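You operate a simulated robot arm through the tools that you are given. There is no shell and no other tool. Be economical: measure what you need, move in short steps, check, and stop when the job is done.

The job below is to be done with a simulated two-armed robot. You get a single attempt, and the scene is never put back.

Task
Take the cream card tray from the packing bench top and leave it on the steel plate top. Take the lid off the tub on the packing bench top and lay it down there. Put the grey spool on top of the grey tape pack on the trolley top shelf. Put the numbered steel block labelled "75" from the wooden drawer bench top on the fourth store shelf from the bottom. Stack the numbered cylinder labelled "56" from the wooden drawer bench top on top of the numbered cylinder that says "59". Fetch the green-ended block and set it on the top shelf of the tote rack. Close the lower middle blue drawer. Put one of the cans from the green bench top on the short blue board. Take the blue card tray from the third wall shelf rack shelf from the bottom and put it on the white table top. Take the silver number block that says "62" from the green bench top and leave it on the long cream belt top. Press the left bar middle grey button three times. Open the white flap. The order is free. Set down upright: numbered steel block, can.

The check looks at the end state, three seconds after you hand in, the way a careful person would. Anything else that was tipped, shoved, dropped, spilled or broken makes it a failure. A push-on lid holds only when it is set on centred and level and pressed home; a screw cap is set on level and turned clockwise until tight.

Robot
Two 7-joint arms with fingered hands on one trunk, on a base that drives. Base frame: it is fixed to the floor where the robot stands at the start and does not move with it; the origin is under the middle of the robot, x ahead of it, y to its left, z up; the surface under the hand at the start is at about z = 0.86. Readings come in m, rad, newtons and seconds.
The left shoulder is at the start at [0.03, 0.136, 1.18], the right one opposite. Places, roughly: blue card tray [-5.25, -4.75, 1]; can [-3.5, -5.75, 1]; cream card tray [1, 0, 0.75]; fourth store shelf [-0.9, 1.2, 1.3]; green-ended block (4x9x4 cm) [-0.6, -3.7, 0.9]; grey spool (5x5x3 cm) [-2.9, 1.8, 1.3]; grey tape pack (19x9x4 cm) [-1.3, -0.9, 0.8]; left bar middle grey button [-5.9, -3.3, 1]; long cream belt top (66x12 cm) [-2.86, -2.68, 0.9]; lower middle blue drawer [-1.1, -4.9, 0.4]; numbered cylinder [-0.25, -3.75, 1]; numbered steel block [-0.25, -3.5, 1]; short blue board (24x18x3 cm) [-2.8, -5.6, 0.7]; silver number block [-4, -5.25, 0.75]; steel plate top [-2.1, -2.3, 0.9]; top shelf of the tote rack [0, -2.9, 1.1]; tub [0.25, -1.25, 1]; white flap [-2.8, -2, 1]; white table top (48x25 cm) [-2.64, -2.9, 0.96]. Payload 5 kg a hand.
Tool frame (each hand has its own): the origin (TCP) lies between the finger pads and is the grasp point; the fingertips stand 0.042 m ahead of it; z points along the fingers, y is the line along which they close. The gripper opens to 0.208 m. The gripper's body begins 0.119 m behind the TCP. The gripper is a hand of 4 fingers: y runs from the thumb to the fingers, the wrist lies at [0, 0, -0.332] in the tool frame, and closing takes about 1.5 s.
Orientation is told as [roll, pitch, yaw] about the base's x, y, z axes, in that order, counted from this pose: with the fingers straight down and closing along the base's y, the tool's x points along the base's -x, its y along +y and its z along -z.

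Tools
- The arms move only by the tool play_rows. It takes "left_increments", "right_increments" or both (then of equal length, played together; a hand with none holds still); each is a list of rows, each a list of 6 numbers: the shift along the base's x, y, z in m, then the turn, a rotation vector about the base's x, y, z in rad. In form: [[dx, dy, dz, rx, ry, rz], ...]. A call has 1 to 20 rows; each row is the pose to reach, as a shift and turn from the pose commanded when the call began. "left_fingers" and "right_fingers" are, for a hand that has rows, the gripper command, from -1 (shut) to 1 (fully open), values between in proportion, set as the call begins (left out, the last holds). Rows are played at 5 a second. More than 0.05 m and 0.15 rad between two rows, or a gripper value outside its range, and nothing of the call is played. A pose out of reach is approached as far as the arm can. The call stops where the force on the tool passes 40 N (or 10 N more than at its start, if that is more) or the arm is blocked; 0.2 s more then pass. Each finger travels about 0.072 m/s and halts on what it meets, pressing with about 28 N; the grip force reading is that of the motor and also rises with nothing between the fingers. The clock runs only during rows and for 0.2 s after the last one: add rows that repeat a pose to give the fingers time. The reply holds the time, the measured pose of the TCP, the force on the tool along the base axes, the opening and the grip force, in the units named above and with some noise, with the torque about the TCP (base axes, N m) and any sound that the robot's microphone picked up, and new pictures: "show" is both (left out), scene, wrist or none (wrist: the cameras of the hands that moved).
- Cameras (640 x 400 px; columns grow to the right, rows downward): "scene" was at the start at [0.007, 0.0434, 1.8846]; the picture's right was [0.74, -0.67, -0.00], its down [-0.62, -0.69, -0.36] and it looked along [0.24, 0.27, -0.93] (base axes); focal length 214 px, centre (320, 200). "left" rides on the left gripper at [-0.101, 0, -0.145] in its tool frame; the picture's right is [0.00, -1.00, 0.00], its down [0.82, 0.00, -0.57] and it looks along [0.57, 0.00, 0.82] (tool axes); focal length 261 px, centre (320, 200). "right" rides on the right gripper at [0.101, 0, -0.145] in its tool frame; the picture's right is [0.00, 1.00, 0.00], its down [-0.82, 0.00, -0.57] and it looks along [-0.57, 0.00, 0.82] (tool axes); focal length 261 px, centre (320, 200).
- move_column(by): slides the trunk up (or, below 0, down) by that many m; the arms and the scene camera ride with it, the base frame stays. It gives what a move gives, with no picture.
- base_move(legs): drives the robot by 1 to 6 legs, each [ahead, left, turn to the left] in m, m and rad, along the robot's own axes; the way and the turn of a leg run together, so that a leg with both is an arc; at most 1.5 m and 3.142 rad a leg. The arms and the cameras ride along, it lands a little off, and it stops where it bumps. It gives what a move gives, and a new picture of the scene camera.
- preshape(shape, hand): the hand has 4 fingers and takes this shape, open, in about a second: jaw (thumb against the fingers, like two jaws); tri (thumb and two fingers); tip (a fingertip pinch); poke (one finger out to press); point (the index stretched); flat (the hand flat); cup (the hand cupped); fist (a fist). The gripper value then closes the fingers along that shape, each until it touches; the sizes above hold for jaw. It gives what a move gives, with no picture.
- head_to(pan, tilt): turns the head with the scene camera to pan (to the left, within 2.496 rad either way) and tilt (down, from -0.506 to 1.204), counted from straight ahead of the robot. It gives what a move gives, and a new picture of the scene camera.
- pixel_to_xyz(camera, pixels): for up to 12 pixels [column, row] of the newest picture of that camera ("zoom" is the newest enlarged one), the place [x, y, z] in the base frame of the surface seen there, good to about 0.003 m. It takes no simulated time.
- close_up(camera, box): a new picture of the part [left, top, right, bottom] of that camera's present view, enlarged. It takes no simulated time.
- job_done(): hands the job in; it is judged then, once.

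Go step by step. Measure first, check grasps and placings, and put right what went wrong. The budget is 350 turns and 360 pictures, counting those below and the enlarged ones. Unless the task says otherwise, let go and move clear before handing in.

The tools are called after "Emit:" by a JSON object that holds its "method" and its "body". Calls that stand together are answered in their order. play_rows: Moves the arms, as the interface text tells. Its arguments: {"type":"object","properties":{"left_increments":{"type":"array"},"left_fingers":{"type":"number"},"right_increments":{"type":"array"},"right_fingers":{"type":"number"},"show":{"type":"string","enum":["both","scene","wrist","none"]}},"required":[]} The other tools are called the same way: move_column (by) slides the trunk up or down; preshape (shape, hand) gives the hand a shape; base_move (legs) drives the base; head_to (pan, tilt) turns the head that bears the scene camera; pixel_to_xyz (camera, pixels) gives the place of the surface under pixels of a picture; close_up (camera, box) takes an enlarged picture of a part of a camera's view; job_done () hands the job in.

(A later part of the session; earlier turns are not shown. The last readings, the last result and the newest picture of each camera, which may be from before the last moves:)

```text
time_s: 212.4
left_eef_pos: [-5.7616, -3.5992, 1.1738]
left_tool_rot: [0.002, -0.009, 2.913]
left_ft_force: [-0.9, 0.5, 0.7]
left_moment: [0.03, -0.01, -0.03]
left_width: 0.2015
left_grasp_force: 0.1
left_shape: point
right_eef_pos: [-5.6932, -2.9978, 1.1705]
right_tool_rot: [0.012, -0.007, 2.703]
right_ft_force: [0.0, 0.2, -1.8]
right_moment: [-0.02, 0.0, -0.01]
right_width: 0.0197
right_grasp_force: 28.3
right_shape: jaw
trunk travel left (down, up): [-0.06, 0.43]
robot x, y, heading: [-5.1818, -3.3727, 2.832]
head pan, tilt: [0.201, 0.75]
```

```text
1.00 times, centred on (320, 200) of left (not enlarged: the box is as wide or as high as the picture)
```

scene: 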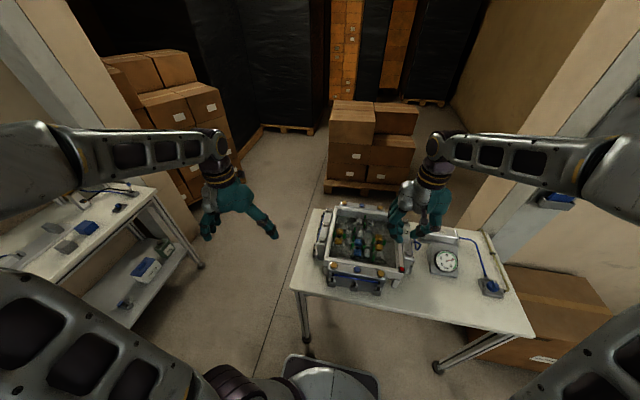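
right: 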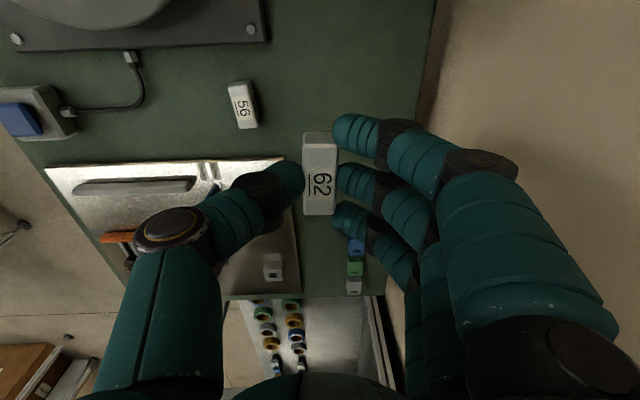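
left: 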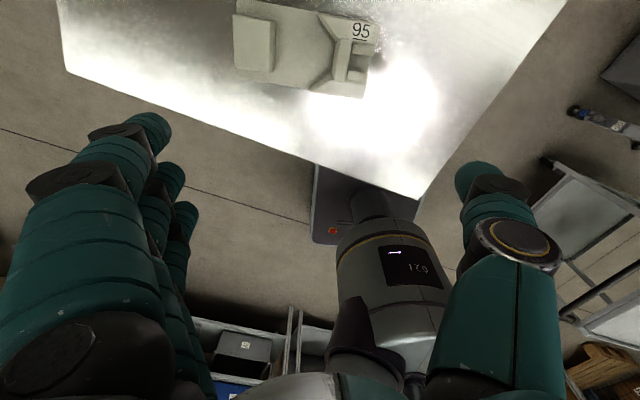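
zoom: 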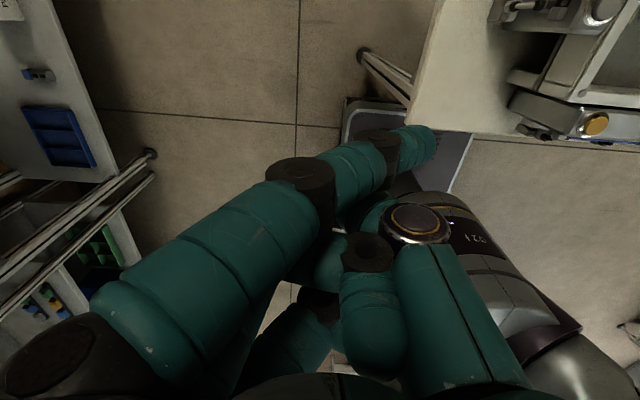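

The index tip sits at TCP +(−0.02,0.066,−0.012). I move it above the middle grey button.

Emit:
{"method": "play_rows", "body": {"left_increments": [[-0.018, 0.043, 0, 0, 0, 0], [-0.036, 0.086, 0, 0, 0, 0], [-0.055, 0.13, 0, 0, 0, 0], [-0.073, 0.173, 0, 0, 0, 0], [-0.092, 0.216, 0, 0, 0, 0], [-0.11, 0.257, 0, 0, 0, 0], [-0.11, 0.259, -0.04, 0, 0, 0], [-0.11, 0.259, -0.08, 0, 0, 0], [-0.11, 0.259, -0.11, 0, 0, 0], [-0.11, 0.259, -0.11, 0, 0, 0]], "show": "wrist"}}

Emit:
{"method": "close_up", "body": {"camera": "scene", "box": [290, 170, 390, 260]}}

```text
time_s: 214.6
left_eef_pos: [-5.8734, -3.34, 1.0625]
left_tool_rot: [0.0, -0.01, 2.914]
left_ft_force: [0.4, 0.8, -0.2]
left_moment: [-0.01, 0.01, 0.01]
left_width: 0.2018
left_grasp_force: 0.1
left_shape: point
right_eef_pos: [-5.6934, -2.9988, 1.1715]
right_tool_rot: [0.012, -0.007, 2.703]
right_ft_force: [-0.6, 0.6, -1.6]
right_moment: [-0.04, -0.01, 0.03]
right_width: 0.0197
right_grasp_force: 28.2
right_shape: jaw
trunk travel left (down, up): [-0.06, 0.43]
robot x, y, heading: [-5.1795, -3.3699, 2.823]
head pan, tilt: [0.201, 0.75]
```

left: 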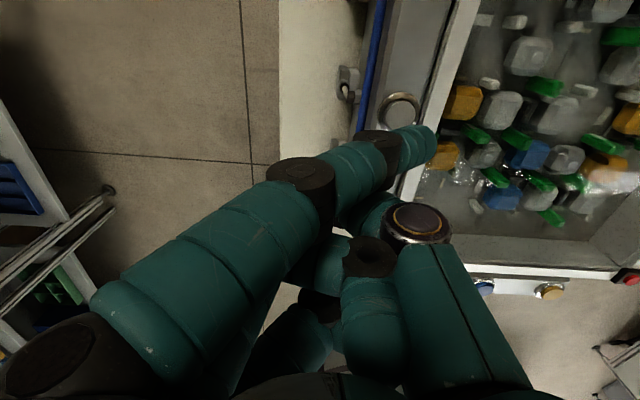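

```text
4.44 times, centred on (340, 215) of scene
```

zoom: 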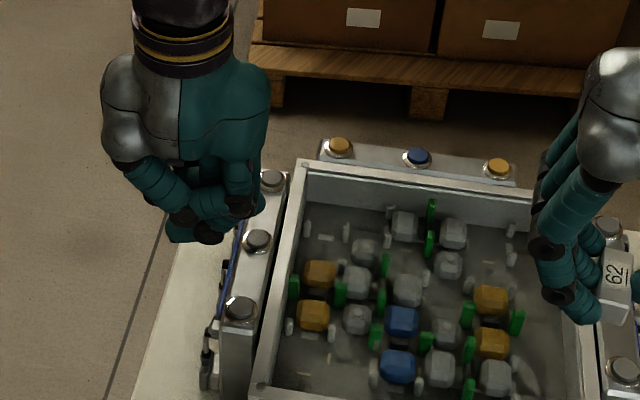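

I check which button the wrist camera shows at (400,110) and where the fingertip is.

Emit:
{"method": "pixel_to_xyz", "body": {"camera": "left", "pixels": [[400, 105], [430, 145], [420, 135], [385, 125]]}}

Emit:
{"method": "pixel_to_xyz", "body": {"camera": "zoom", "pixels": [[257, 238], [241, 306], [272, 180], [262, 205], [258, 195], [265, 210]]}}

```text
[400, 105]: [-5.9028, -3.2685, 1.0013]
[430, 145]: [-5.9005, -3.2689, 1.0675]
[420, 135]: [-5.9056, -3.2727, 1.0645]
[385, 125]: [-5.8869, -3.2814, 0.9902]
```

```text
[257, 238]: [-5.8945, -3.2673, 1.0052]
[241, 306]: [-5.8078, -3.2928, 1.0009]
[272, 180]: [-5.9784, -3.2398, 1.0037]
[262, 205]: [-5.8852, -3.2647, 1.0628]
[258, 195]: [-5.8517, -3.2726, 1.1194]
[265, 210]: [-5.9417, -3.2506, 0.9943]
```

The tip is right above the middle button. First press: I lower in small steps and watch for force or click.

Emit:
{"method": "play_rows", "body": {"left_increments": [[0, 0, -0.025, 0, 0, 0], [0, 0, -0.035, 0, 0, 0], [0, 0, -0.04, 0, 0, 0], [0, 0, -0.044, 0, 0, 0], [0, 0, -0.047, 0, 0, 0]], "show": "none"}}

Emit:
{"method": "close_up", "body": {"camera": "scene", "box": [310, 180, 370, 250]}}

```text
time_s: 215.8
left_eef_pos: [-5.8716, -3.3407, 1.016]
left_tool_rot: [0.0, -0.007, 2.913]
left_ft_force: [0.2, -1.6, 5.0]
left_moment: [0.37, 0.06, 0.04]
left_width: 0.2016
left_grasp_force: 0.1
left_shape: point
right_eef_pos: [-5.6938, -2.9973, 1.1695]
right_tool_rot: [0.013, -0.007, 2.704]
right_ft_force: [-0.6, -0.1, -1.4]
right_moment: [-0.02, 0.0, 0.0]
right_width: 0.0196
right_grasp_force: 28.3
right_shape: jaw
trunk travel left (down, up): [-0.06, 0.43]
robot x, y, heading: [-5.1813, -3.3733, 2.828]
head pan, tilt: [0.201, 0.75]
heard: click
```

```text
5.71 times, centred on (340, 215) of scene
```

zoom: 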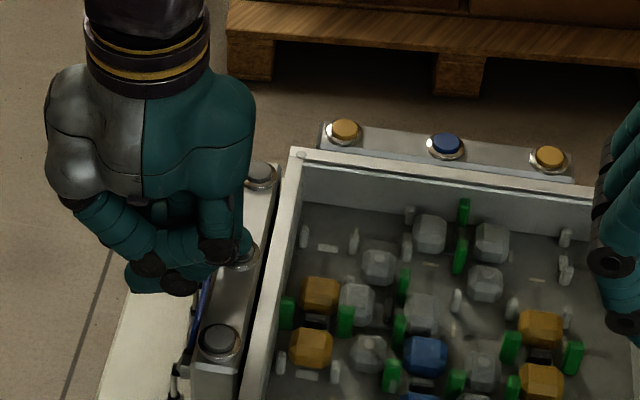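

A click: press one. I lift 2 cm and press again.

Emit:
{"method": "play_rows", "body": {"left_increments": [[0, 0, 0.012, 0, 0, 0], [0, 0, 0.022, 0, 0, 0], [0, 0, 0.022, 0, 0, 0], [0, 0, 0.022, 0, 0, 0]], "show": "none"}}

Emit:
{"method": "play_rows", "body": {"left_increments": [[0, 0, -0.01, 0, 0, 0], [0, 0, -0.016, 0, 0, 0], [0, 0, -0.019, 0, 0, 0], [0, 0, -0.022, 0, 0, 0]], "show": "none"}}

Emit:
{"method": "play_rows", "body": {"left_increments": [[0, 0, 0.012, 0, 0, 0], [0, 0, 0.022, 0, 0, 0], [0, 0, 0.022, 0, 0, 0], [0, 0, 0.022, 0, 0, 0]], "show": "none"}}

```text
time_s: 216.8
left_eef_pos: [-5.8699, -3.3416, 1.0381]
left_tool_rot: [0.0, -0.009, 2.913]
left_ft_force: [0.4, -0.1, 0.5]
left_moment: [0.01, 0.0, 0.0]
left_width: 0.2018
left_grasp_force: 0.2
left_shape: point
right_eef_pos: [-5.6945, -2.9995, 1.1713]
right_tool_rot: [0.012, -0.007, 2.703]
right_ft_force: [-0.3, 0.1, -1.7]
right_moment: [-0.01, -0.02, 0.01]
right_width: 0.0197
right_grasp_force: 28.0
right_shape: jaw
trunk travel left (down, up): [-0.06, 0.43]
robot x, y, heading: [-5.1835, -3.3718, 2.831]
head pan, tilt: [0.201, 0.75]
```

```text
time_s: 217.8
left_eef_pos: [-5.8709, -3.3403, 1.0173]
left_tool_rot: [0.002, -0.009, 2.913]
left_ft_force: [-0.2, -1.6, 5.5]
left_moment: [0.29, 0.07, 0.06]
left_width: 0.2017
left_grasp_force: 0.2
left_shape: point
right_eef_pos: [-5.6933, -2.9982, 1.1699]
right_tool_rot: [0.01, -0.006, 2.703]
right_ft_force: [-0.8, 0.1, -1.5]
right_moment: [-0.01, 0.02, 0.02]
right_width: 0.0195
right_grasp_force: 28.0
right_shape: jaw
trunk travel left (down, up): [-0.06, 0.43]
robot x, y, heading: [-5.1851, -3.371, 2.825]
head pan, tilt: [0.201, 0.75]
heard: click
```

```text
time_s: 218.8
left_eef_pos: [-5.8713, -3.3393, 1.0382]
left_tool_rot: [0.0, -0.009, 2.912]
left_ft_force: [0.2, 0.3, 0.4]
left_moment: [0.04, 0.0, -0.01]
left_width: 0.2018
left_grasp_force: 0.0
left_shape: point
right_eef_pos: [-5.6934, -2.9991, 1.1709]
right_tool_rot: [0.013, -0.008, 2.703]
right_ft_force: [-0.4, -0.7, -0.6]
right_moment: [-0.02, -0.03, -0.01]
right_width: 0.0197
right_grasp_force: 27.8
right_shape: jaw
trunk travel left (down, up): [-0.06, 0.43]
robot x, y, heading: [-5.1839, -3.3697, 2.83]
head pan, tilt: [0.201, 0.75]
```

Second click heard. I press the third time and then withdraw.

Emit:
{"method": "play_rows", "body": {"left_increments": [[0, 0, -0.01, 0, 0, 0], [0, 0, -0.016, 0, 0, 0], [0, 0, -0.019, 0, 0, 0], [0, 0, -0.022, 0, 0, 0]], "show": "none"}}

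Emit:
{"method": "play_rows", "body": {"left_increments": [[0, 0, 0.02, 0, 0, 0], [0, 0, 0.06, 0, 0, 0], [0, 0, 0.1, 0, 0, 0], [0, 0, 0.14, 0, 0, 0], [0, 0, 0.165, 0, 0, 0], [0.02, -0.04, 0.165, 0, 0, 0], [0.04, -0.08, 0.165, 0, 0, 0], [0.06, -0.12, 0.165, 0, 0, 0], [0.08, -0.16, 0.165, 0, 0, 0], [0.1, -0.2, 0.165, 0, 0, 0]], "show": "none"}}

Emit:
{"method": "preshape", "body": {"hand": "left", "shape": "jaw"}}

Emit:
{"method": "head_to", "body": {"pan": 0.9, "tilt": 0.6}}

```text
time_s: 219.8
left_eef_pos: [-5.8714, -3.3405, 1.0176]
left_tool_rot: [0.0, -0.008, 2.914]
left_ft_force: [-0.3, -0.8, 3.3]
left_moment: [0.29, 0.05, 0.1]
left_width: 0.2017
left_grasp_force: 0.0
left_shape: point
right_eef_pos: [-5.694, -2.9987, 1.1718]
right_tool_rot: [0.011, -0.008, 2.704]
right_ft_force: [0.0, -0.2, -0.9]
right_moment: [-0.01, 0.02, 0.0]
right_width: 0.0196
right_grasp_force: 27.7
right_shape: jaw
trunk travel left (down, up): [-0.06, 0.43]
robot x, y, heading: [-5.182, -3.3728, 2.827]
head pan, tilt: [0.201, 0.75]
heard: click
```

```text
time_s: 222.0
left_eef_pos: [-5.7715, -3.5413, 1.1818]
left_tool_rot: [0.0, -0.009, 2.912]
left_ft_force: [0.8, -1.1, 0.2]
left_moment: [0.14, 0.07, -0.02]
left_width: 0.2016
left_grasp_force: 0.2
left_shape: point
right_eef_pos: [-5.6918, -2.9992, 1.172]
right_tool_rot: [0.012, -0.01, 2.705]
right_ft_force: [-0.7, -1.6, -0.1]
right_moment: [0.15, 0.09, -0.02]
right_width: 0.0196
right_grasp_force: 28.6
right_shape: jaw
trunk travel left (down, up): [-0.06, 0.43]
robot x, y, heading: [-5.1797, -3.3676, 2.825]
head pan, tilt: [0.201, 0.75]
```

```text
time_s: 222.9
left_eef_pos: [-5.773, -3.5389, 1.1801]
left_tool_rot: [0.001, -0.008, 2.913]
left_ft_force: [-0.9, 0.3, -0.2]
left_moment: [-0.01, 0.03, 0.0]
left_width: 0.2077
left_grasp_force: 0.0
left_shape: jaw
right_eef_pos: [-5.693, -2.9987, 1.1707]
right_tool_rot: [0.011, -0.007, 2.703]
right_ft_force: [0.5, -0.9, -1.3]
right_moment: [0.04, 0.01, 0.02]
right_width: 0.0196
right_grasp_force: 28.5
right_shape: jaw
trunk travel left (down, up): [-0.06, 0.43]
robot x, y, heading: [-5.1821, -3.374, 2.828]
head pan, tilt: [0.201, 0.75]
```

```text
time_s: 224.0
left_eef_pos: [-5.7732, -3.5381, 1.1807]
left_tool_rot: [0.0, -0.008, 2.913]
left_ft_force: [0.5, -0.4, -0.7]
left_moment: [0.0, -0.02, 0.04]
left_width: 0.2079
left_grasp_force: 0.0
left_shape: jaw
right_eef_pos: [-5.694, -2.9999, 1.1696]
right_tool_rot: [0.013, -0.006, 2.703]
right_ft_force: [-0.1, 0.0, -1.3]
right_moment: [0.01, 0.05, 0.02]
right_width: 0.0196
right_grasp_force: 28.5
right_shape: jaw
trunk travel left (down, up): [-0.06, 0.43]
robot x, y, heading: [-5.1792, -3.371, 2.83]
head pan, tilt: [0.901, 0.6]
```

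scene: 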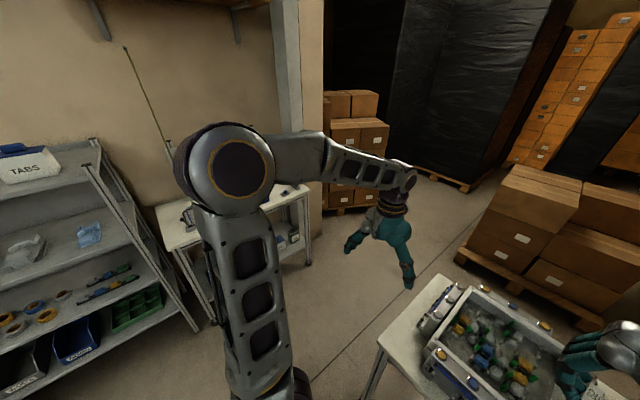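

Third click heard; button done. The blue tray is on the rack at (88,235); I measure it and the shelf.

Emit:
{"method": "pixel_to_xyz", "body": {"camera": "scene", "pixels": [[88, 235], [78, 245], [100, 240], [88, 225], [20, 255], [130, 255], [140, 235], [75, 260], [95, 145], [120, 220]]}}

Emit:
{"method": "close_up", "body": {"camera": "scene", "box": [0, 130, 200, 350]}}

```text
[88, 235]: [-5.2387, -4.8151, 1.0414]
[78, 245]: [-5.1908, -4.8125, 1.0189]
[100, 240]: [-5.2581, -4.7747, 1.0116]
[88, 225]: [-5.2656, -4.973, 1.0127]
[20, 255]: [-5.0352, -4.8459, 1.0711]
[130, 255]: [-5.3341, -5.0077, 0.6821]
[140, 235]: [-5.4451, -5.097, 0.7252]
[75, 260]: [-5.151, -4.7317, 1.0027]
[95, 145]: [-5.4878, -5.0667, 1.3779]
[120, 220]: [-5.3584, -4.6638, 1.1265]
```

```text
1.82 times, centred on (100, 240) of scene
```

zoom: 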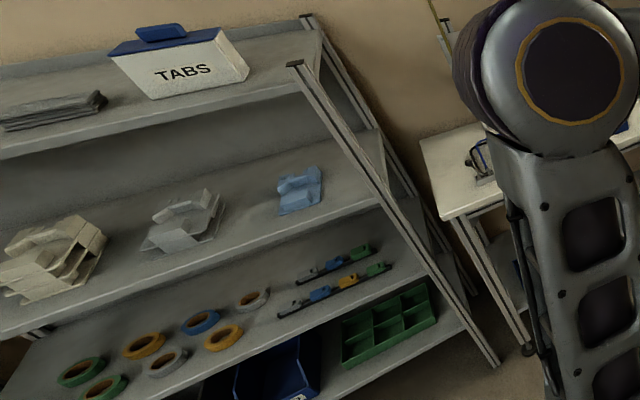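

The blue tray is near the front of its shelf (z≈1.003). I measure the shelf above to see the clearance.

Emit:
{"method": "pixel_to_xyz", "body": {"camera": "zoom", "pixels": [[240, 92], [100, 125], [300, 75], [320, 50], [382, 190], [300, 225], [277, 210], [280, 180], [320, 172], [322, 198], [300, 190], [296, 66]]}}

```text
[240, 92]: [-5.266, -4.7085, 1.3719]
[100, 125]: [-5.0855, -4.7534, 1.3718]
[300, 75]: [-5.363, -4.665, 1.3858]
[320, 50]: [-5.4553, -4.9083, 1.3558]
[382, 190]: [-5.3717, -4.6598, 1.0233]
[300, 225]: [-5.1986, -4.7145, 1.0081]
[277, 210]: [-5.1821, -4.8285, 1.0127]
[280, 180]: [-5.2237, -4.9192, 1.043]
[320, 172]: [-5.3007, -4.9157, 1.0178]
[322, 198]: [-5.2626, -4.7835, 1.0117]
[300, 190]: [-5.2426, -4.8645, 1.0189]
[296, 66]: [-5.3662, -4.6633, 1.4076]
```

Top shelf edge is at z 1.37 directly above, so I'll approach with the hand tilted from the front. I back off the table and turn left to face the rack.

Emit:
{"method": "base_move", "body": {"legs": [[-0.12, 0, 0], [0, 0, 1.67], [0.5, 0, 0]]}}

Emit:
{"method": "head_to", "body": {"pan": 0.2, "tilt": 0.6}}

```text
time_s: 231.8
left_eef_pos: [-4.9622, -4.4745, 1.1809]
left_tool_rot: [-0.001, -0.006, -1.717]
left_ft_force: [-0.1, -0.4, -0.4]
left_moment: [0.06, -0.04, -0.02]
left_width: 0.2079
left_grasp_force: 0.0
left_shape: jaw
right_eef_pos: [-5.5087, -4.441, 1.1698]
right_tool_rot: [0.013, -0.005, -1.925]
right_ft_force: [0.7, -1.0, -2.4]
right_moment: [0.12, 0.0, 0.01]
right_width: 0.0194
right_grasp_force: 27.6
right_shape: jaw
trunk travel left (down, up): [-0.06, 0.43]
robot x, y, heading: [-5.1821, -3.9005, -1.802]
head pan, tilt: [0.901, 0.6]
```

scene: 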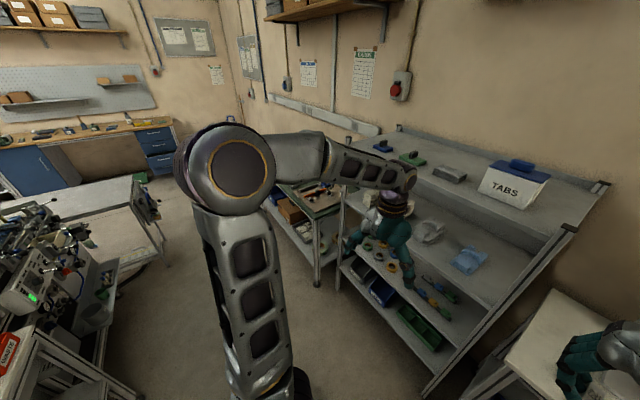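

```text
time_s: 232.9
left_eef_pos: [-4.9637, -4.4739, 1.1816]
left_tool_rot: [-0.001, -0.01, -1.718]
left_ft_force: [-0.6, -0.6, -0.2]
left_moment: [0.0, 0.04, 0.02]
left_width: 0.2078
left_grasp_force: 0.1
left_shape: jaw
right_eef_pos: [-5.5085, -4.4401, 1.1691]
right_tool_rot: [0.012, -0.006, -1.926]
right_ft_force: [-0.1, -0.3, -0.8]
right_moment: [0.04, 0.0, -0.01]
right_width: 0.0194
right_grasp_force: 27.9
right_shape: jaw
trunk travel left (down, up): [-0.06, 0.43]
robot x, y, heading: [-5.1792, -3.9027, -1.798]
head pan, tilt: [0.201, 0.6]
```

scene: 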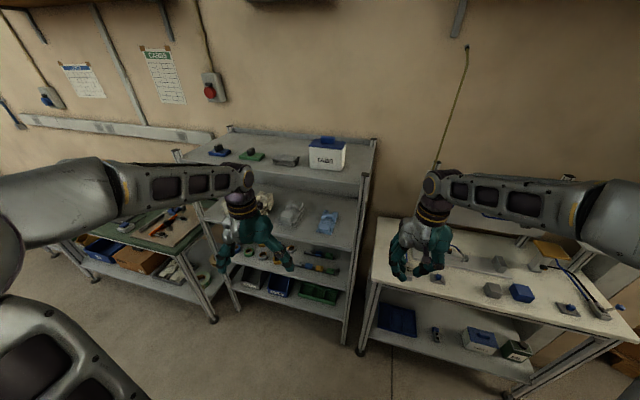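

The blue tray is at (328,222). I enlarge it and measure its shape.

Emit:
{"method": "close_up", "body": {"camera": "scene", "box": [295, 195, 365, 245]}}

Emit:
{"method": "pixel_to_xyz", "body": {"camera": "zoom", "pixels": [[225, 205], [330, 180], [375, 200], [375, 240], [355, 290], [290, 320], [240, 310], [240, 280], [300, 260], [345, 240], [270, 240], [320, 220]]}}

```text
8.00 times, centred on (330, 220) of scene
```

zoom: 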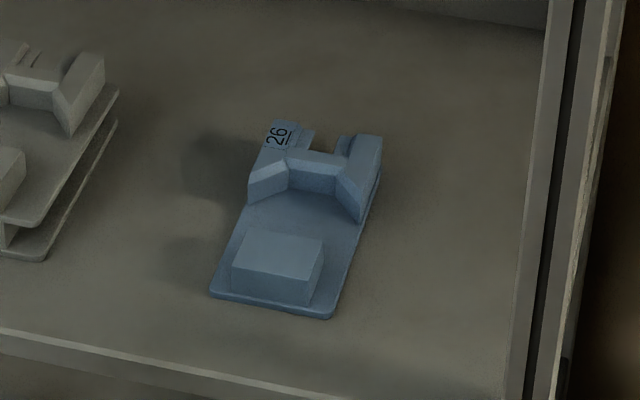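

```text
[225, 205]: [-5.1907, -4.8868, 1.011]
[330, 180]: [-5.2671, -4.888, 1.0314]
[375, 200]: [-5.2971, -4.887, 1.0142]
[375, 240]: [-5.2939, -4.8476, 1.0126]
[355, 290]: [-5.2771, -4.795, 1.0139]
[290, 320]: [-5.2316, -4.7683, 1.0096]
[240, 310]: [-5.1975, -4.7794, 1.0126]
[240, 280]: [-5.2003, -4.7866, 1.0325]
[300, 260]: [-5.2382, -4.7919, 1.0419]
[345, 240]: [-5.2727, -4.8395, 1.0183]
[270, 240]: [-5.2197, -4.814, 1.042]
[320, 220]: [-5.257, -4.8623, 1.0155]
```

The tray is 16×8 cm, long side into the shelf, front block top z 1.042. A three-finger jaw would scrape the shelf when tilted; I look at the "tip" pinch shape.

Emit:
{"method": "preshape", "body": {"hand": "left", "shape": "tip"}}

Emit:
{"method": "close_up", "body": {"camera": "left", "box": [0, 0, 640, 400]}}

Emit:
{"method": "preshape", "body": {"hand": "left", "shape": "tri"}}

Emit:
{"method": "close_up", "body": {"camera": "left", "box": [0, 0, 640, 400]}}

```text
time_s: 233.8
left_eef_pos: [-4.9624, -4.4749, 1.181]
left_tool_rot: [-0.001, -0.01, -1.717]
left_ft_force: [1.1, 0.9, 0.7]
left_moment: [-0.01, 0.0, 0.01]
left_width: 0.2078
left_grasp_force: 0.1
left_shape: tip
right_eef_pos: [-5.5098, -4.4398, 1.1717]
right_tool_rot: [0.012, -0.007, -1.923]
right_ft_force: [-0.1, 0.8, -1.4]
right_moment: [-0.02, -0.01, 0.01]
right_width: 0.0197
right_grasp_force: 28.3
right_shape: jaw
trunk travel left (down, up): [-0.06, 0.43]
robot x, y, heading: [-5.1793, -3.8995, -1.803]
head pan, tilt: [0.201, 0.6]
```

```text
1.00 times, centred on (320, 200) of left (not enlarged: the box is as wide or as high as the picture)
```

zoom: 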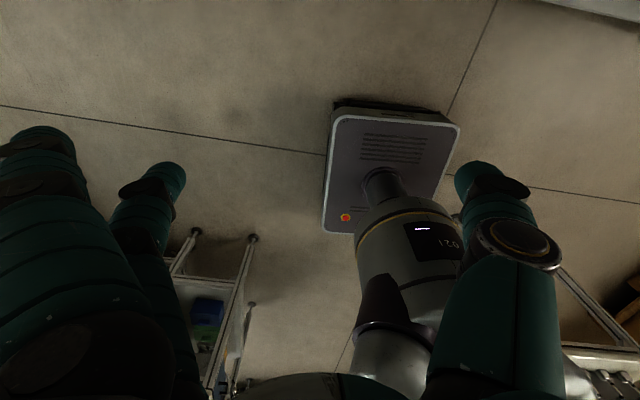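

```text
time_s: 234.7
left_eef_pos: [-4.9639, -4.4759, 1.1797]
left_tool_rot: [0.0, -0.008, -1.717]
left_ft_force: [0.9, -0.7, -0.4]
left_moment: [0.03, -0.01, 0.02]
left_width: 0.2078
left_grasp_force: 0.0
left_shape: tri
right_eef_pos: [-5.5082, -4.4399, 1.1699]
right_tool_rot: [0.011, -0.007, -1.923]
right_ft_force: [0.1, 0.1, -0.7]
right_moment: [0.01, 0.0, 0.02]
right_width: 0.0195
right_grasp_force: 28.4
right_shape: jaw
trunk travel left (down, up): [-0.06, 0.43]
robot x, y, heading: [-5.1805, -3.9024, -1.801]
head pan, tilt: [0.201, 0.6]
```

```text
1.00 times, centred on (320, 200) of left (not enlarged: the box is as wide or as high as the picture)
```

zoom: 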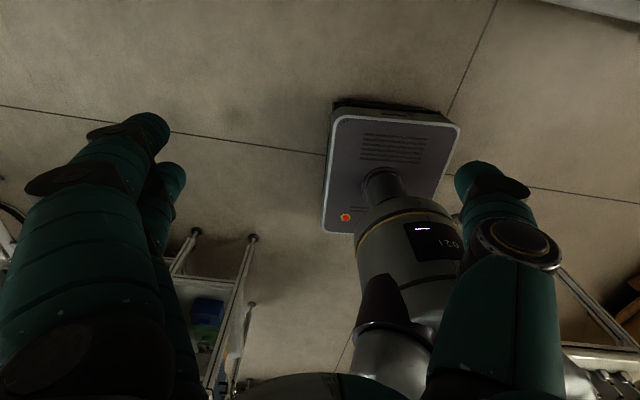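

"Tri" drops the rear finger, so the tilted hand can reach low. I set the opening to about 0.13, align yaw and move in front of the tray.

Emit:
{"method": "play_rows", "body": {"left_increments": [[-0.04, 0.005, 0.01, 0, 0, -0.02], [-0.08, 0.01, 0.02, 0, 0, -0.04], [-0.12, 0.015, 0.02, 0, 0, -0.065], [-0.16, 0.02, 0.02, 0, 0, -0.065], [-0.2, 0.025, 0.02, 0, 0, -0.065]], "left_fingers": 0.25, "show": "none"}}

Emit:
{"method": "play_rows", "body": {"left_increments": [[0, 0, 0, -0.127, 0.027, 0], [0, 0, 0, -0.254, 0.055, 0], [0, 0, 0, -0.381, 0.082, 0], [0, 0, 0, -0.508, 0.109, 0], [0, 0, 0, -0.635, 0.136, 0], [0, 0, 0, -0.768, 0.165, 0], [0, 0, 0, -0.768, 0.165, 0]], "show": "both"}}

```text
time_s: 235.9
left_eef_pos: [-5.1633, -4.4478, 1.2004]
left_tool_rot: [0.001, -0.008, -1.78]
left_ft_force: [-1.1, -0.8, 0.0]
left_moment: [0.02, -0.12, -0.01]
left_width: 0.1304
left_grasp_force: 0.0
left_shape: tri
right_eef_pos: [-5.509, -4.4404, 1.17]
right_tool_rot: [0.014, -0.007, -1.927]
right_ft_force: [-0.9, 0.5, -2.0]
right_moment: [-0.01, -0.15, 0.0]
right_width: 0.0194
right_grasp_force: 27.8
right_shape: jaw
trunk travel left (down, up): [-0.06, 0.43]
robot x, y, heading: [-5.1804, -3.8996, -1.794]
head pan, tilt: [0.201, 0.6]
```

```text
time_s: 237.5
left_eef_pos: [-5.1769, -4.4445, 1.2127]
left_tool_rot: [-0.013, -0.799, -1.798]
left_ft_force: [7.6, -7.5, -3.7]
left_moment: [0.37, 1.05, -0.96]
left_width: 0.1298
left_grasp_force: 0.1
left_shape: tri
left hand out of reach, approached as far as the arm can: row 6, 7
right_eef_pos: [-5.5089, -4.4394, 1.1699]
right_tool_rot: [0.014, -0.006, -1.925]
right_ft_force: [-0.2, 1.5, -1.0]
right_moment: [-0.12, -0.07, 0.0]
right_width: 0.0194
right_grasp_force: 27.4
right_shape: jaw
trunk travel left (down, up): [-0.06, 0.43]
robot x, y, heading: [-5.1755, -3.8985, -1.801]
head pan, tilt: [0.201, 0.6]
```

scene: 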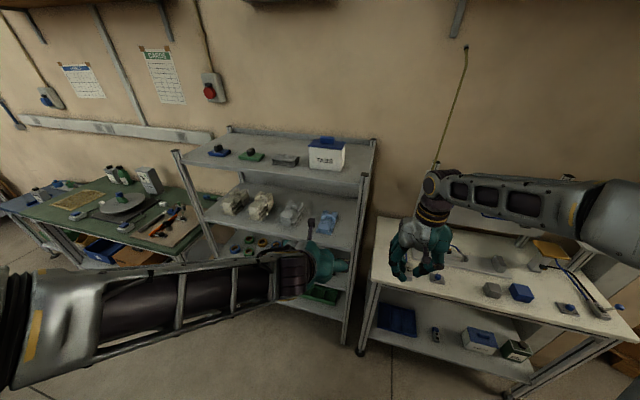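
left: 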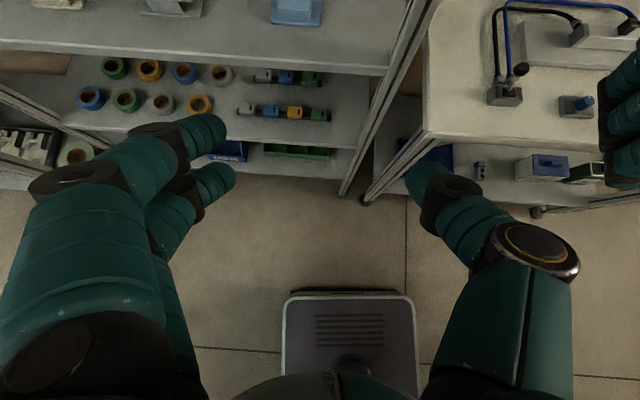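

The tilt works. I move to just in front of the shelf edge at z≈1.08 and look.

Emit:
{"method": "play_rows", "body": {"left_increments": [[-0.007, -0.04, -0.025, 0, 0, 0], [-0.014, -0.08, -0.05, 0, 0, 0], [-0.02, -0.12, -0.075, 0, 0, 0], [-0.027, -0.16, -0.1, 0, 0, 0], [-0.033, -0.195, -0.125, 0, 0, 0], [-0.033, -0.2, -0.13, 0, 0, 0], [-0.033, -0.2, -0.13, 0, 0, 0]], "show": "both"}}

```text
time_s: 238.1
left_eef_pos: [-5.4092, -4.3596, 1.345]
left_tool_rot: [-0.003, -1.109, -2.281]
left_ft_force: [36.3, -9.5, 14.3]
left_moment: [0.32, 0.55, -0.56]
left_width: 0.1045
left_grasp_force: 0.1
left_shape: tri
right_eef_pos: [-5.5223, -4.4398, 1.1661]
right_tool_rot: [-0.002, -0.003, -1.927]
right_ft_force: [-35.1, 4.5, -17.5]
right_moment: [-2.41, -5.03, 4.09]
right_width: 0.0191
right_grasp_force: 28.7
right_shape: jaw
trunk travel left (down, up): [-0.06, 0.43]
robot x, y, heading: [-5.1799, -3.9015, -1.796]
head pan, tilt: [0.201, 0.6]
stopped in row 3 (right hand): the force on the tool passed its limit at 57 N (the readings are from after the stop); the commanded pose is now the measured one
```

scene: 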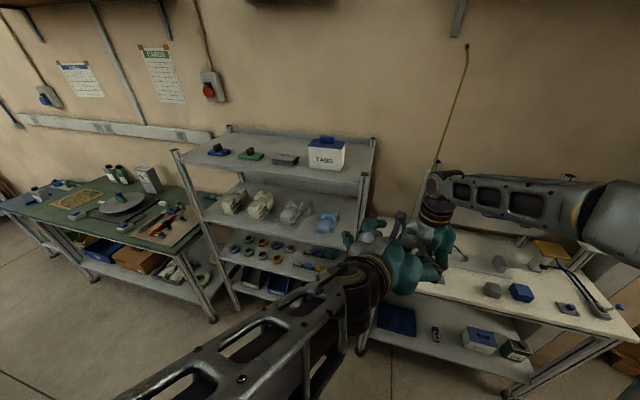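
left: 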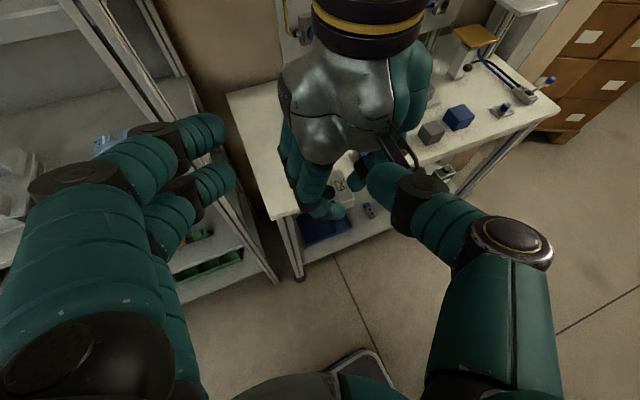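

The left arm swung sideways and bumped the right hand (block still held). I move the left hand back away from it, left and level.

Emit:
{"method": "play_rows", "body": {"left_increments": [[0.03, 0.02, 0.0, 0, 0, 0], [0.06, 0.03, 0.0, 0, 0, 0], [0.09, 0.03, 0.0, 0, 0, 0], [0.12, 0.03, 0.0, 0, 0, 0]], "show": "scene"}}

```text
time_s: 239.1
left_eef_pos: [-5.2966, -4.3312, 1.3606]
left_tool_rot: [0.001, -1.107, -2.292]
left_ft_force: [0.6, 0.4, 0.1]
left_moment: [0.0, 0.03, -0.08]
left_width: 0.1297
left_grasp_force: 0.0
left_shape: tri
left hand out of reach, approached as far as the arm can: row 3, 4
right_eef_pos: [-5.5155, -4.4381, 1.1696]
right_tool_rot: [0.002, -0.01, -1.925]
right_ft_force: [0.6, 0.2, -0.9]
right_moment: [0.03, 0.18, 0.04]
right_width: 0.0195
right_grasp_force: 27.8
right_shape: jaw
trunk travel left (down, up): [-0.06, 0.43]
robot x, y, heading: [-5.1793, -3.8962, -1.8]
head pan, tilt: [0.201, 0.6]
```

scene: 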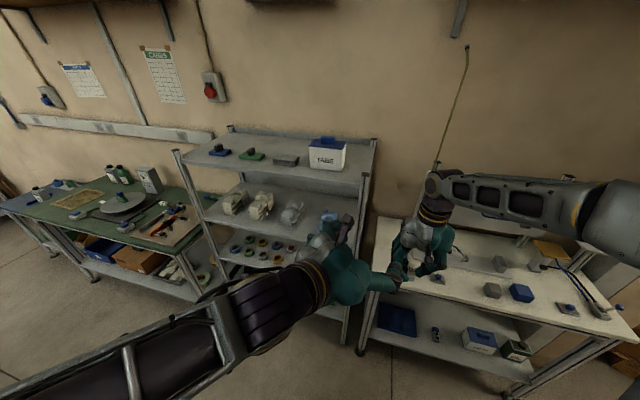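

I untilt the left hand back to pointing down, away from the rack and the right hand.

Emit:
{"method": "play_rows", "body": {"left_increments": [[0.02, 0, 0, 0.104, -0.091, 0], [0.04, 0, 0, 0.208, -0.183, 0], [0.06, 0, 0, 0.312, -0.274, 0], [0.08, 0, 0, 0.416, -0.366, 0], [0.1, 0, 0, 0.52, -0.457, 0], [0.12, 0, 0, 0.623, -0.548, 0], [0.14, 0, 0, 0.727, -0.64, 0], [0.16, 0, 0, 0.831, -0.731, 0]], "show": "none"}}

```text
time_s: 240.9
left_eef_pos: [-5.1366, -4.33, 1.3637]
left_tool_rot: [0.0, -0.001, -2.293]
left_ft_force: [0.8, -1.1, -0.7]
left_moment: [0.09, 0.0, 0.06]
left_width: 0.1297
left_grasp_force: 0.1
left_shape: tri
right_eef_pos: [-5.5171, -4.4392, 1.1702]
right_tool_rot: [0.006, -0.008, -1.924]
right_ft_force: [-0.2, 0.1, -1.9]
right_moment: [0.1, -0.01, -0.01]
right_width: 0.0193
right_grasp_force: 27.6
right_shape: jaw
trunk travel left (down, up): [-0.06, 0.43]
robot x, y, heading: [-5.1823, -3.8992, -1.803]
head pan, tilt: [0.201, 0.6]
```

The hand points down again. I position it lower and farther out, so that the tilt happens with the wrist at a comfortable distance.

Emit:
{"method": "play_rows", "body": {"left_increments": [[-0.003, -0.014, -0.04, 0, 0, 0.08], [-0.006, -0.028, -0.08, 0, 0, 0.16], [-0.009, -0.042, -0.12, 0, 0, 0.24], [-0.012, -0.056, -0.16, 0, 0, 0.32], [-0.015, -0.07, -0.2, 0, 0, 0.4], [-0.018, -0.084, -0.24, 0, 0, 0.46], [-0.021, -0.095, -0.28, 0, 0, 0.51], [-0.023, -0.1, -0.294, 0, 0, 0.51]], "show": "none"}}

Emit:
{"method": "play_rows", "body": {"left_increments": [[-0.009, -0.042, -0.013, -0.127, 0.027, 0], [-0.018, -0.083, -0.019, -0.254, 0.055, 0], [-0.026, -0.123, -0.019, -0.381, 0.082, 0], [-0.035, -0.161, -0.015, -0.508, 0.109, 0]], "show": "scene"}}

```text
time_s: 242.7
left_eef_pos: [-5.1613, -4.428, 1.0696]
left_tool_rot: [0.003, -0.006, -1.784]
left_ft_force: [0.1, 0.7, -0.3]
left_moment: [0.04, -0.03, 0.0]
left_width: 0.1299
left_grasp_force: 0.0
left_shape: tri
right_eef_pos: [-5.5168, -4.4382, 1.1712]
right_tool_rot: [0.004, -0.01, -1.928]
right_ft_force: [0.1, 0.2, -1.2]
right_moment: [0.03, 0.04, 0.02]
right_width: 0.0197
right_grasp_force: 28.2
right_shape: jaw
trunk travel left (down, up): [-0.06, 0.43]
robot x, y, heading: [-5.1795, -3.8983, -1.798]
head pan, tilt: [0.201, 0.6]
```

```text
time_s: 243.7
left_eef_pos: [-5.2, -4.5898, 1.0523]
left_tool_rot: [0.001, -0.525, -1.786]
left_ft_force: [0.3, 0.1, -0.1]
left_moment: [0.05, -0.04, 0.02]
left_width: 0.1298
left_grasp_force: 0.1
left_shape: tri
right_eef_pos: [-5.5192, -4.4383, 1.1694]
right_tool_rot: [0.005, -0.008, -1.927]
right_ft_force: [-2.4, 0.4, -2.0]
right_moment: [-0.06, -0.13, 0.0]
right_width: 0.0195
right_grasp_force: 28.5
right_shape: jaw
trunk travel left (down, up): [-0.06, 0.43]
robot x, y, heading: [-5.1822, -3.896, -1.798]
head pan, tilt: [0.201, 0.6]
```

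scene: 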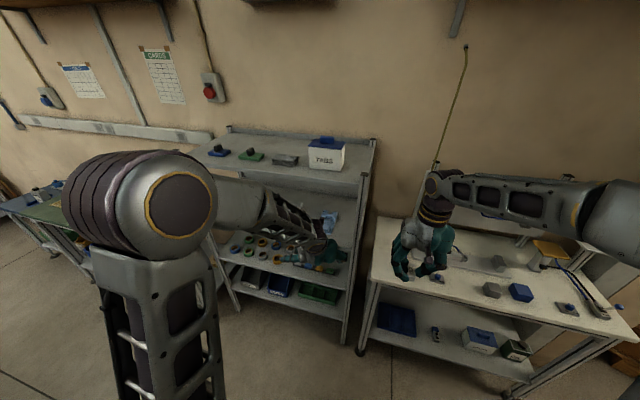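

Good: tilt of 0.52 with a natural elbow. I add a bit more tilt and come to the shelf edge.

Emit:
{"method": "play_rows", "body": {"left_increments": [[-0.003, -0.02, 0.008, -0.06, 0.013, 0], [-0.006, -0.04, 0.015, -0.12, 0.026, 0], [-0.01, -0.06, 0.022, -0.171, 0.037, 0], [-0.01, -0.06, 0.022, -0.171, 0.037, 0]], "show": "wrist"}}

```text
time_s: 244.7
left_eef_pos: [-5.2045, -4.6516, 1.0748]
left_tool_rot: [0.002, -0.7, -1.784]
left_ft_force: [1.0, -0.1, 0.4]
left_moment: [-0.02, 0.05, -0.03]
left_width: 0.1301
left_grasp_force: 0.1
left_shape: tri
right_eef_pos: [-5.5168, -4.4382, 1.1703]
right_tool_rot: [0.004, -0.008, -1.926]
right_ft_force: [1.2, 0.4, -1.6]
right_moment: [-0.03, 0.04, -0.02]
right_width: 0.0196
right_grasp_force: 27.7
right_shape: jaw
trunk travel left (down, up): [-0.06, 0.43]
robot x, y, heading: [-5.1784, -3.8967, -1.798]
head pan, tilt: [0.201, 0.6]
```

left: 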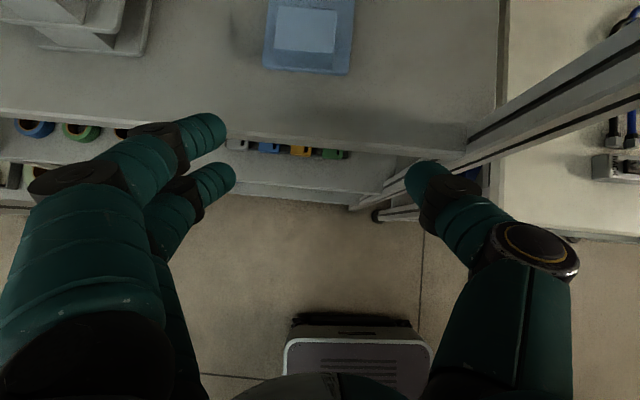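

The tray is ahead at columns 263–353. I measure its front block precisely.

Emit:
{"method": "pixel_to_xyz", "body": {"camera": "left", "pixels": [[275, 10], [275, 45], [340, 12], [337, 52], [264, 65], [350, 72], [268, 10], [353, 15], [310, 100]]}}

```text
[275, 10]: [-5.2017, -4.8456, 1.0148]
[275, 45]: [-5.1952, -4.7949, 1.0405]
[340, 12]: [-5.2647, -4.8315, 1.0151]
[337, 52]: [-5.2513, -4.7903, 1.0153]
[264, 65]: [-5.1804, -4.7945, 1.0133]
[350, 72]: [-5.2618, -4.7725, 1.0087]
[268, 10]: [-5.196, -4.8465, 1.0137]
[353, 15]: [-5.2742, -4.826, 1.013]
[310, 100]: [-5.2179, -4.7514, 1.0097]
```

I advance over the front block and then lower to z≈1.057.

Emit:
{"method": "play_rows", "body": {"left_increments": [[-0.005, -0.035, 0.003, 0, 0, 0], [-0.009, -0.07, 0.005, 0, 0, 0], [-0.014, -0.105, 0.005, 0, 0, 0], [-0.018, -0.136, 0.003, 0, 0, 0], [-0.018, -0.136, -0.008, 0, 0, 0], [-0.018, -0.136, -0.018, 0, 0, 0], [-0.018, -0.136, -0.018, 0, 0, 0]], "show": "wrist"}}

```text
time_s: 246.3
left_eef_pos: [-5.2229, -4.7883, 1.0567]
left_tool_rot: [0.001, -0.699, -1.786]
left_ft_force: [0.1, 0.3, 0.7]
left_moment: [0.0, 0.03, -0.05]
left_width: 0.1296
left_grasp_force: 0.1
left_shape: tri
right_eef_pos: [-5.5166, -4.4374, 1.1708]
right_tool_rot: [0.005, -0.009, -1.927]
right_ft_force: [-0.4, -0.3, -1.0]
right_moment: [-0.05, 0.03, -0.03]
right_width: 0.0192
right_grasp_force: 27.3
right_shape: jaw
trunk travel left (down, up): [-0.06, 0.43]
robot x, y, heading: [-5.1806, -3.8983, -1.802]
head pan, tilt: [0.201, 0.6]
```

left: 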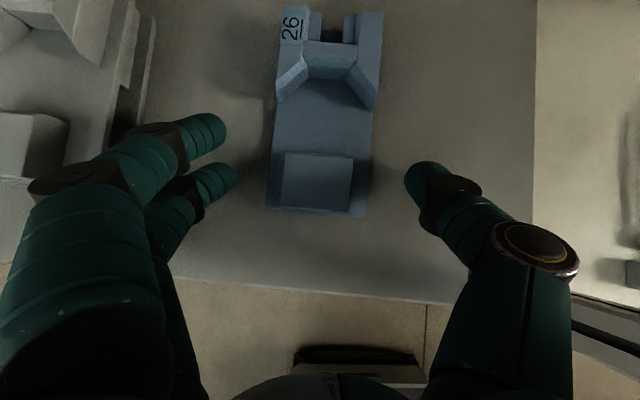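

Thumb (430,175) and middle finger (235,175) flank the front block. I close.

Emit:
{"method": "play_rows", "body": {"left_increments": [[0, 0, 0, 0, 0, 0], [0, 0, 0, 0, 0, 0], [0, 0, 0, 0, 0, 0], [0, 0, 0, 0, 0, 0], [0, 0, 0, 0, 0, 0], [0, 0, 0, 0, 0, 0]], "left_fingers": -0.7, "show": "wrist"}}

```text
time_s: 247.7
left_eef_pos: [-5.2224, -4.7877, 1.0565]
left_tool_rot: [0.002, -0.698, -1.786]
left_ft_force: [-0.5, 0.3, 1.8]
left_moment: [-0.02, -0.17, -0.02]
left_width: 0.0286
left_grasp_force: 28.1
left_shape: tri
right_eef_pos: [-5.5172, -4.4389, 1.1709]
right_tool_rot: [0.005, -0.009, -1.927]
right_ft_force: [-0.1, -0.1, -1.5]
right_moment: [0.0, -0.05, -0.01]
right_width: 0.0193
right_grasp_force: 27.9
right_shape: jaw
trunk travel left (down, up): [-0.06, 0.43]
robot x, y, heading: [-5.1817, -3.8972, -1.799]
head pan, tilt: [0.201, 0.6]
```

left: 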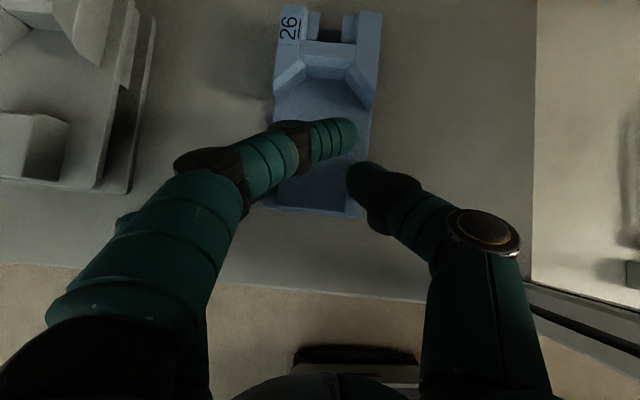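

The thumb and middle finger hold the block while the index passes over the recess. I lift 3 cm and check.

Emit:
{"method": "play_rows", "body": {"left_increments": [[0, 0, 0.01, 0, 0, 0], [0, 0, 0.02, 0, 0, 0], [0, 0, 0.035, 0, 0, 0], [0, 0, 0.035, 0, 0, 0]], "show": "both"}}

```text
time_s: 248.7
left_eef_pos: [-5.2208, -4.7872, 1.0911]
left_tool_rot: [0.003, -0.7, -1.784]
left_ft_force: [0.0, -0.3, -0.8]
left_moment: [0.05, -0.05, -0.02]
left_width: 0.0284
left_grasp_force: 28.1
left_shape: tri
right_eef_pos: [-5.5168, -4.4382, 1.1709]
right_tool_rot: [0.002, -0.006, -1.926]
right_ft_force: [0.1, -0.1, -1.7]
right_moment: [0.04, -0.03, 0.02]
right_width: 0.0192
right_grasp_force: 27.9
right_shape: jaw
trunk travel left (down, up): [-0.06, 0.43]
robot x, y, heading: [-5.1821, -3.8974, -1.8]
head pan, tilt: [0.201, 0.6]
```

scene: 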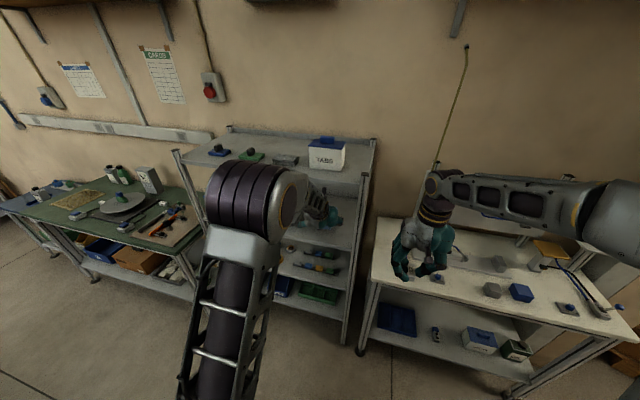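
left: 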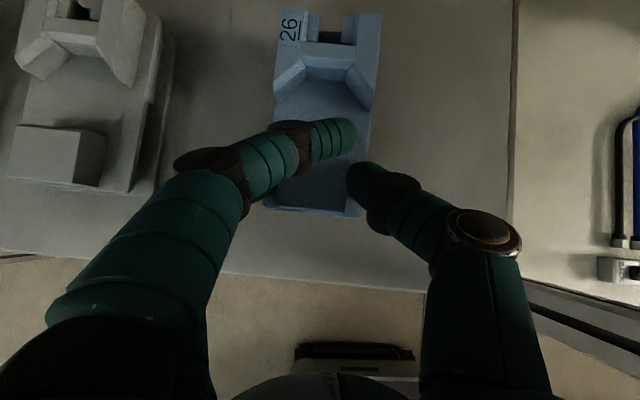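

The tray rises with the hand. I pull it out by backing the base straight away from the rack.

Emit:
{"method": "base_move", "body": {"legs": [[-0.35, 0, 0]]}}

Emit:
{"method": "close_up", "body": {"camera": "left", "box": [0, 0, 640, 400]}}

```text
time_s: 251.0
left_eef_pos: [-5.1409, -4.4417, 1.0924]
left_tool_rot: [0.002, -0.701, -1.783]
left_ft_force: [0.7, 0.7, -0.7]
left_moment: [0.05, 0.02, -0.01]
left_width: 0.0285
left_grasp_force: 27.8
left_shape: tri
right_eef_pos: [-5.4357, -4.0939, 1.1703]
right_tool_rot: [0.006, -0.008, -1.926]
right_ft_force: [-0.4, 0.7, -0.6]
right_moment: [-0.11, -0.01, -0.01]
right_width: 0.0195
right_grasp_force: 27.4
right_shape: jaw
trunk travel left (down, up): [-0.06, 0.43]
robot x, y, heading: [-5.1009, -3.5536, -1.794]
head pan, tilt: [0.201, 0.6]
```

scene: 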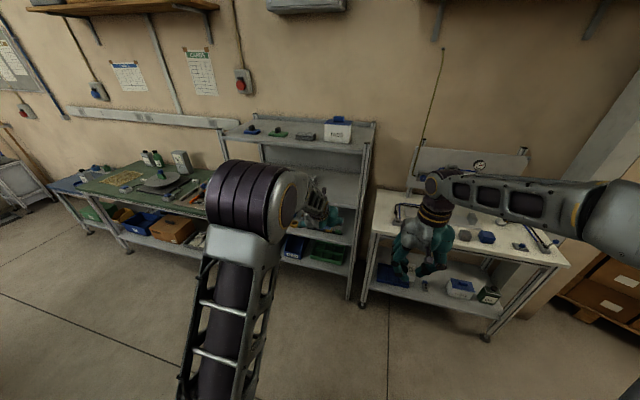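

```text
1.00 times, centred on (320, 200) of left (not enlarged: the box is as wide or as high as the picture)
```

zoom: 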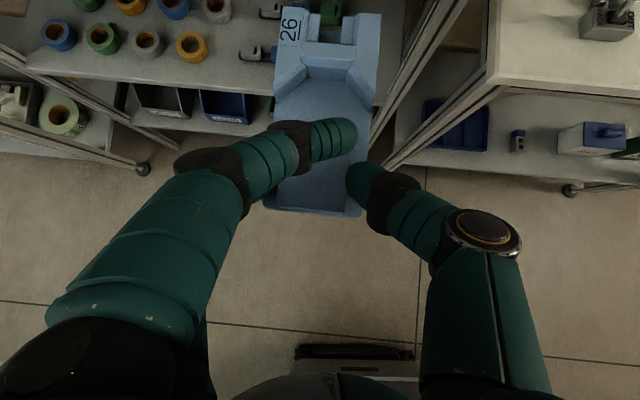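

The tray "26" is firmly held. I raise the trunk so everything carried passes above the furniture, then turn and drive back east along the aisle.

Emit:
{"method": "move_column", "body": {"by": 0.22}}

Emit:
{"method": "base_move", "body": {"legs": [[0, 0, 1.206], [1.4, 0, 0], [0, 0, 0.42]]}}

```text
time_s: 253.3
left_eef_pos: [-5.1408, -4.4423, 1.3098]
left_tool_rot: [0.002, -0.701, -1.783]
left_ft_force: [-0.1, -0.3, -0.4]
left_moment: [0.07, 0.0, 0.0]
left_width: 0.0282
left_grasp_force: 27.6
left_shape: tri
right_eef_pos: [-5.4369, -4.0949, 1.3898]
right_tool_rot: [0.005, -0.009, -1.924]
right_ft_force: [0.4, 0.1, -2.1]
right_moment: [0.0, -0.01, 0.01]
right_width: 0.0193
right_grasp_force: 27.6
right_shape: jaw
trunk travel left (down, up): [-0.28, 0.21]
robot x, y, heading: [-5.1018, -3.5543, -1.799]
head pan, tilt: [0.201, 0.6]
```

```text
time_s: 264.7
left_eef_pos: [-3.0179, -4.2815, 1.3096]
left_tool_rot: [0.003, -0.699, -0.114]
left_ft_force: [0.3, 0.9, -0.5]
left_moment: [-0.03, 0.05, -0.05]
left_width: 0.028
left_grasp_force: 28.2
left_shape: tri
right_eef_pos: [-3.3338, -4.6095, 1.3898]
right_tool_rot: [0.005, -0.008, -0.254]
right_ft_force: [-0.7, 1.1, -0.9]
right_moment: [-0.09, 0.03, 0.03]
right_width: 0.0193
right_grasp_force: 27.8
right_shape: jaw
trunk travel left (down, up): [-0.28, 0.21]
robot x, y, heading: [-3.9043, -4.3317, -0.123]
head pan, tilt: [0.201, 0.6]
```

scene: 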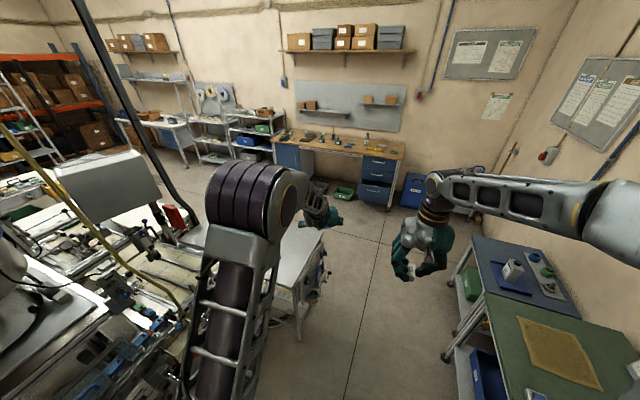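

I continue east, then turn north up to the gap before the white table.

Emit:
{"method": "base_move", "body": {"legs": [[0, 0, -0.063], [1.5, 0, 0], [0.25, 0, 0], [0, 0, 1.4], [1.4, 0, 0]]}}

```text
time_s: 284.3
left_eef_pos: [-1.5728, -2.4172, 1.3105]
left_tool_rot: [0.003, -0.699, 1.273]
left_ft_force: [0.5, -1.1, -1.0]
left_moment: [-0.04, 0.0, -0.02]
left_width: 0.0284
left_grasp_force: 27.9
left_shape: tri
right_eef_pos: [-1.3088, -2.7883, 1.3901]
right_tool_rot: [0.006, -0.009, 1.131]
right_ft_force: [0.0, 0.0, -0.4]
right_moment: [-0.03, 0.01, 0.0]
right_width: 0.0191
right_grasp_force: 28.3
right_shape: jaw
trunk travel left (down, up): [-0.28, 0.21]
robot x, y, heading: [-1.6893, -3.2963, 1.26]
head pan, tilt: [0.201, 0.6]
```

scene: 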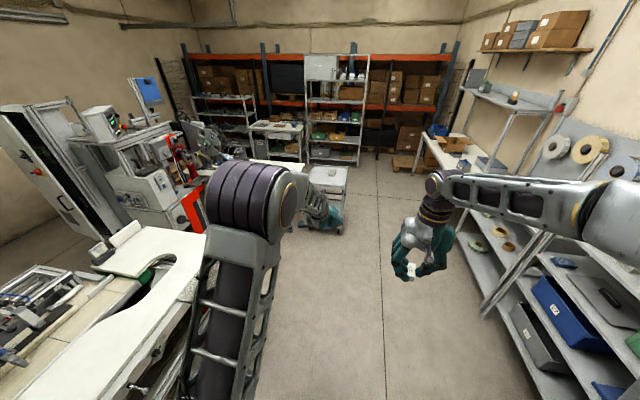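

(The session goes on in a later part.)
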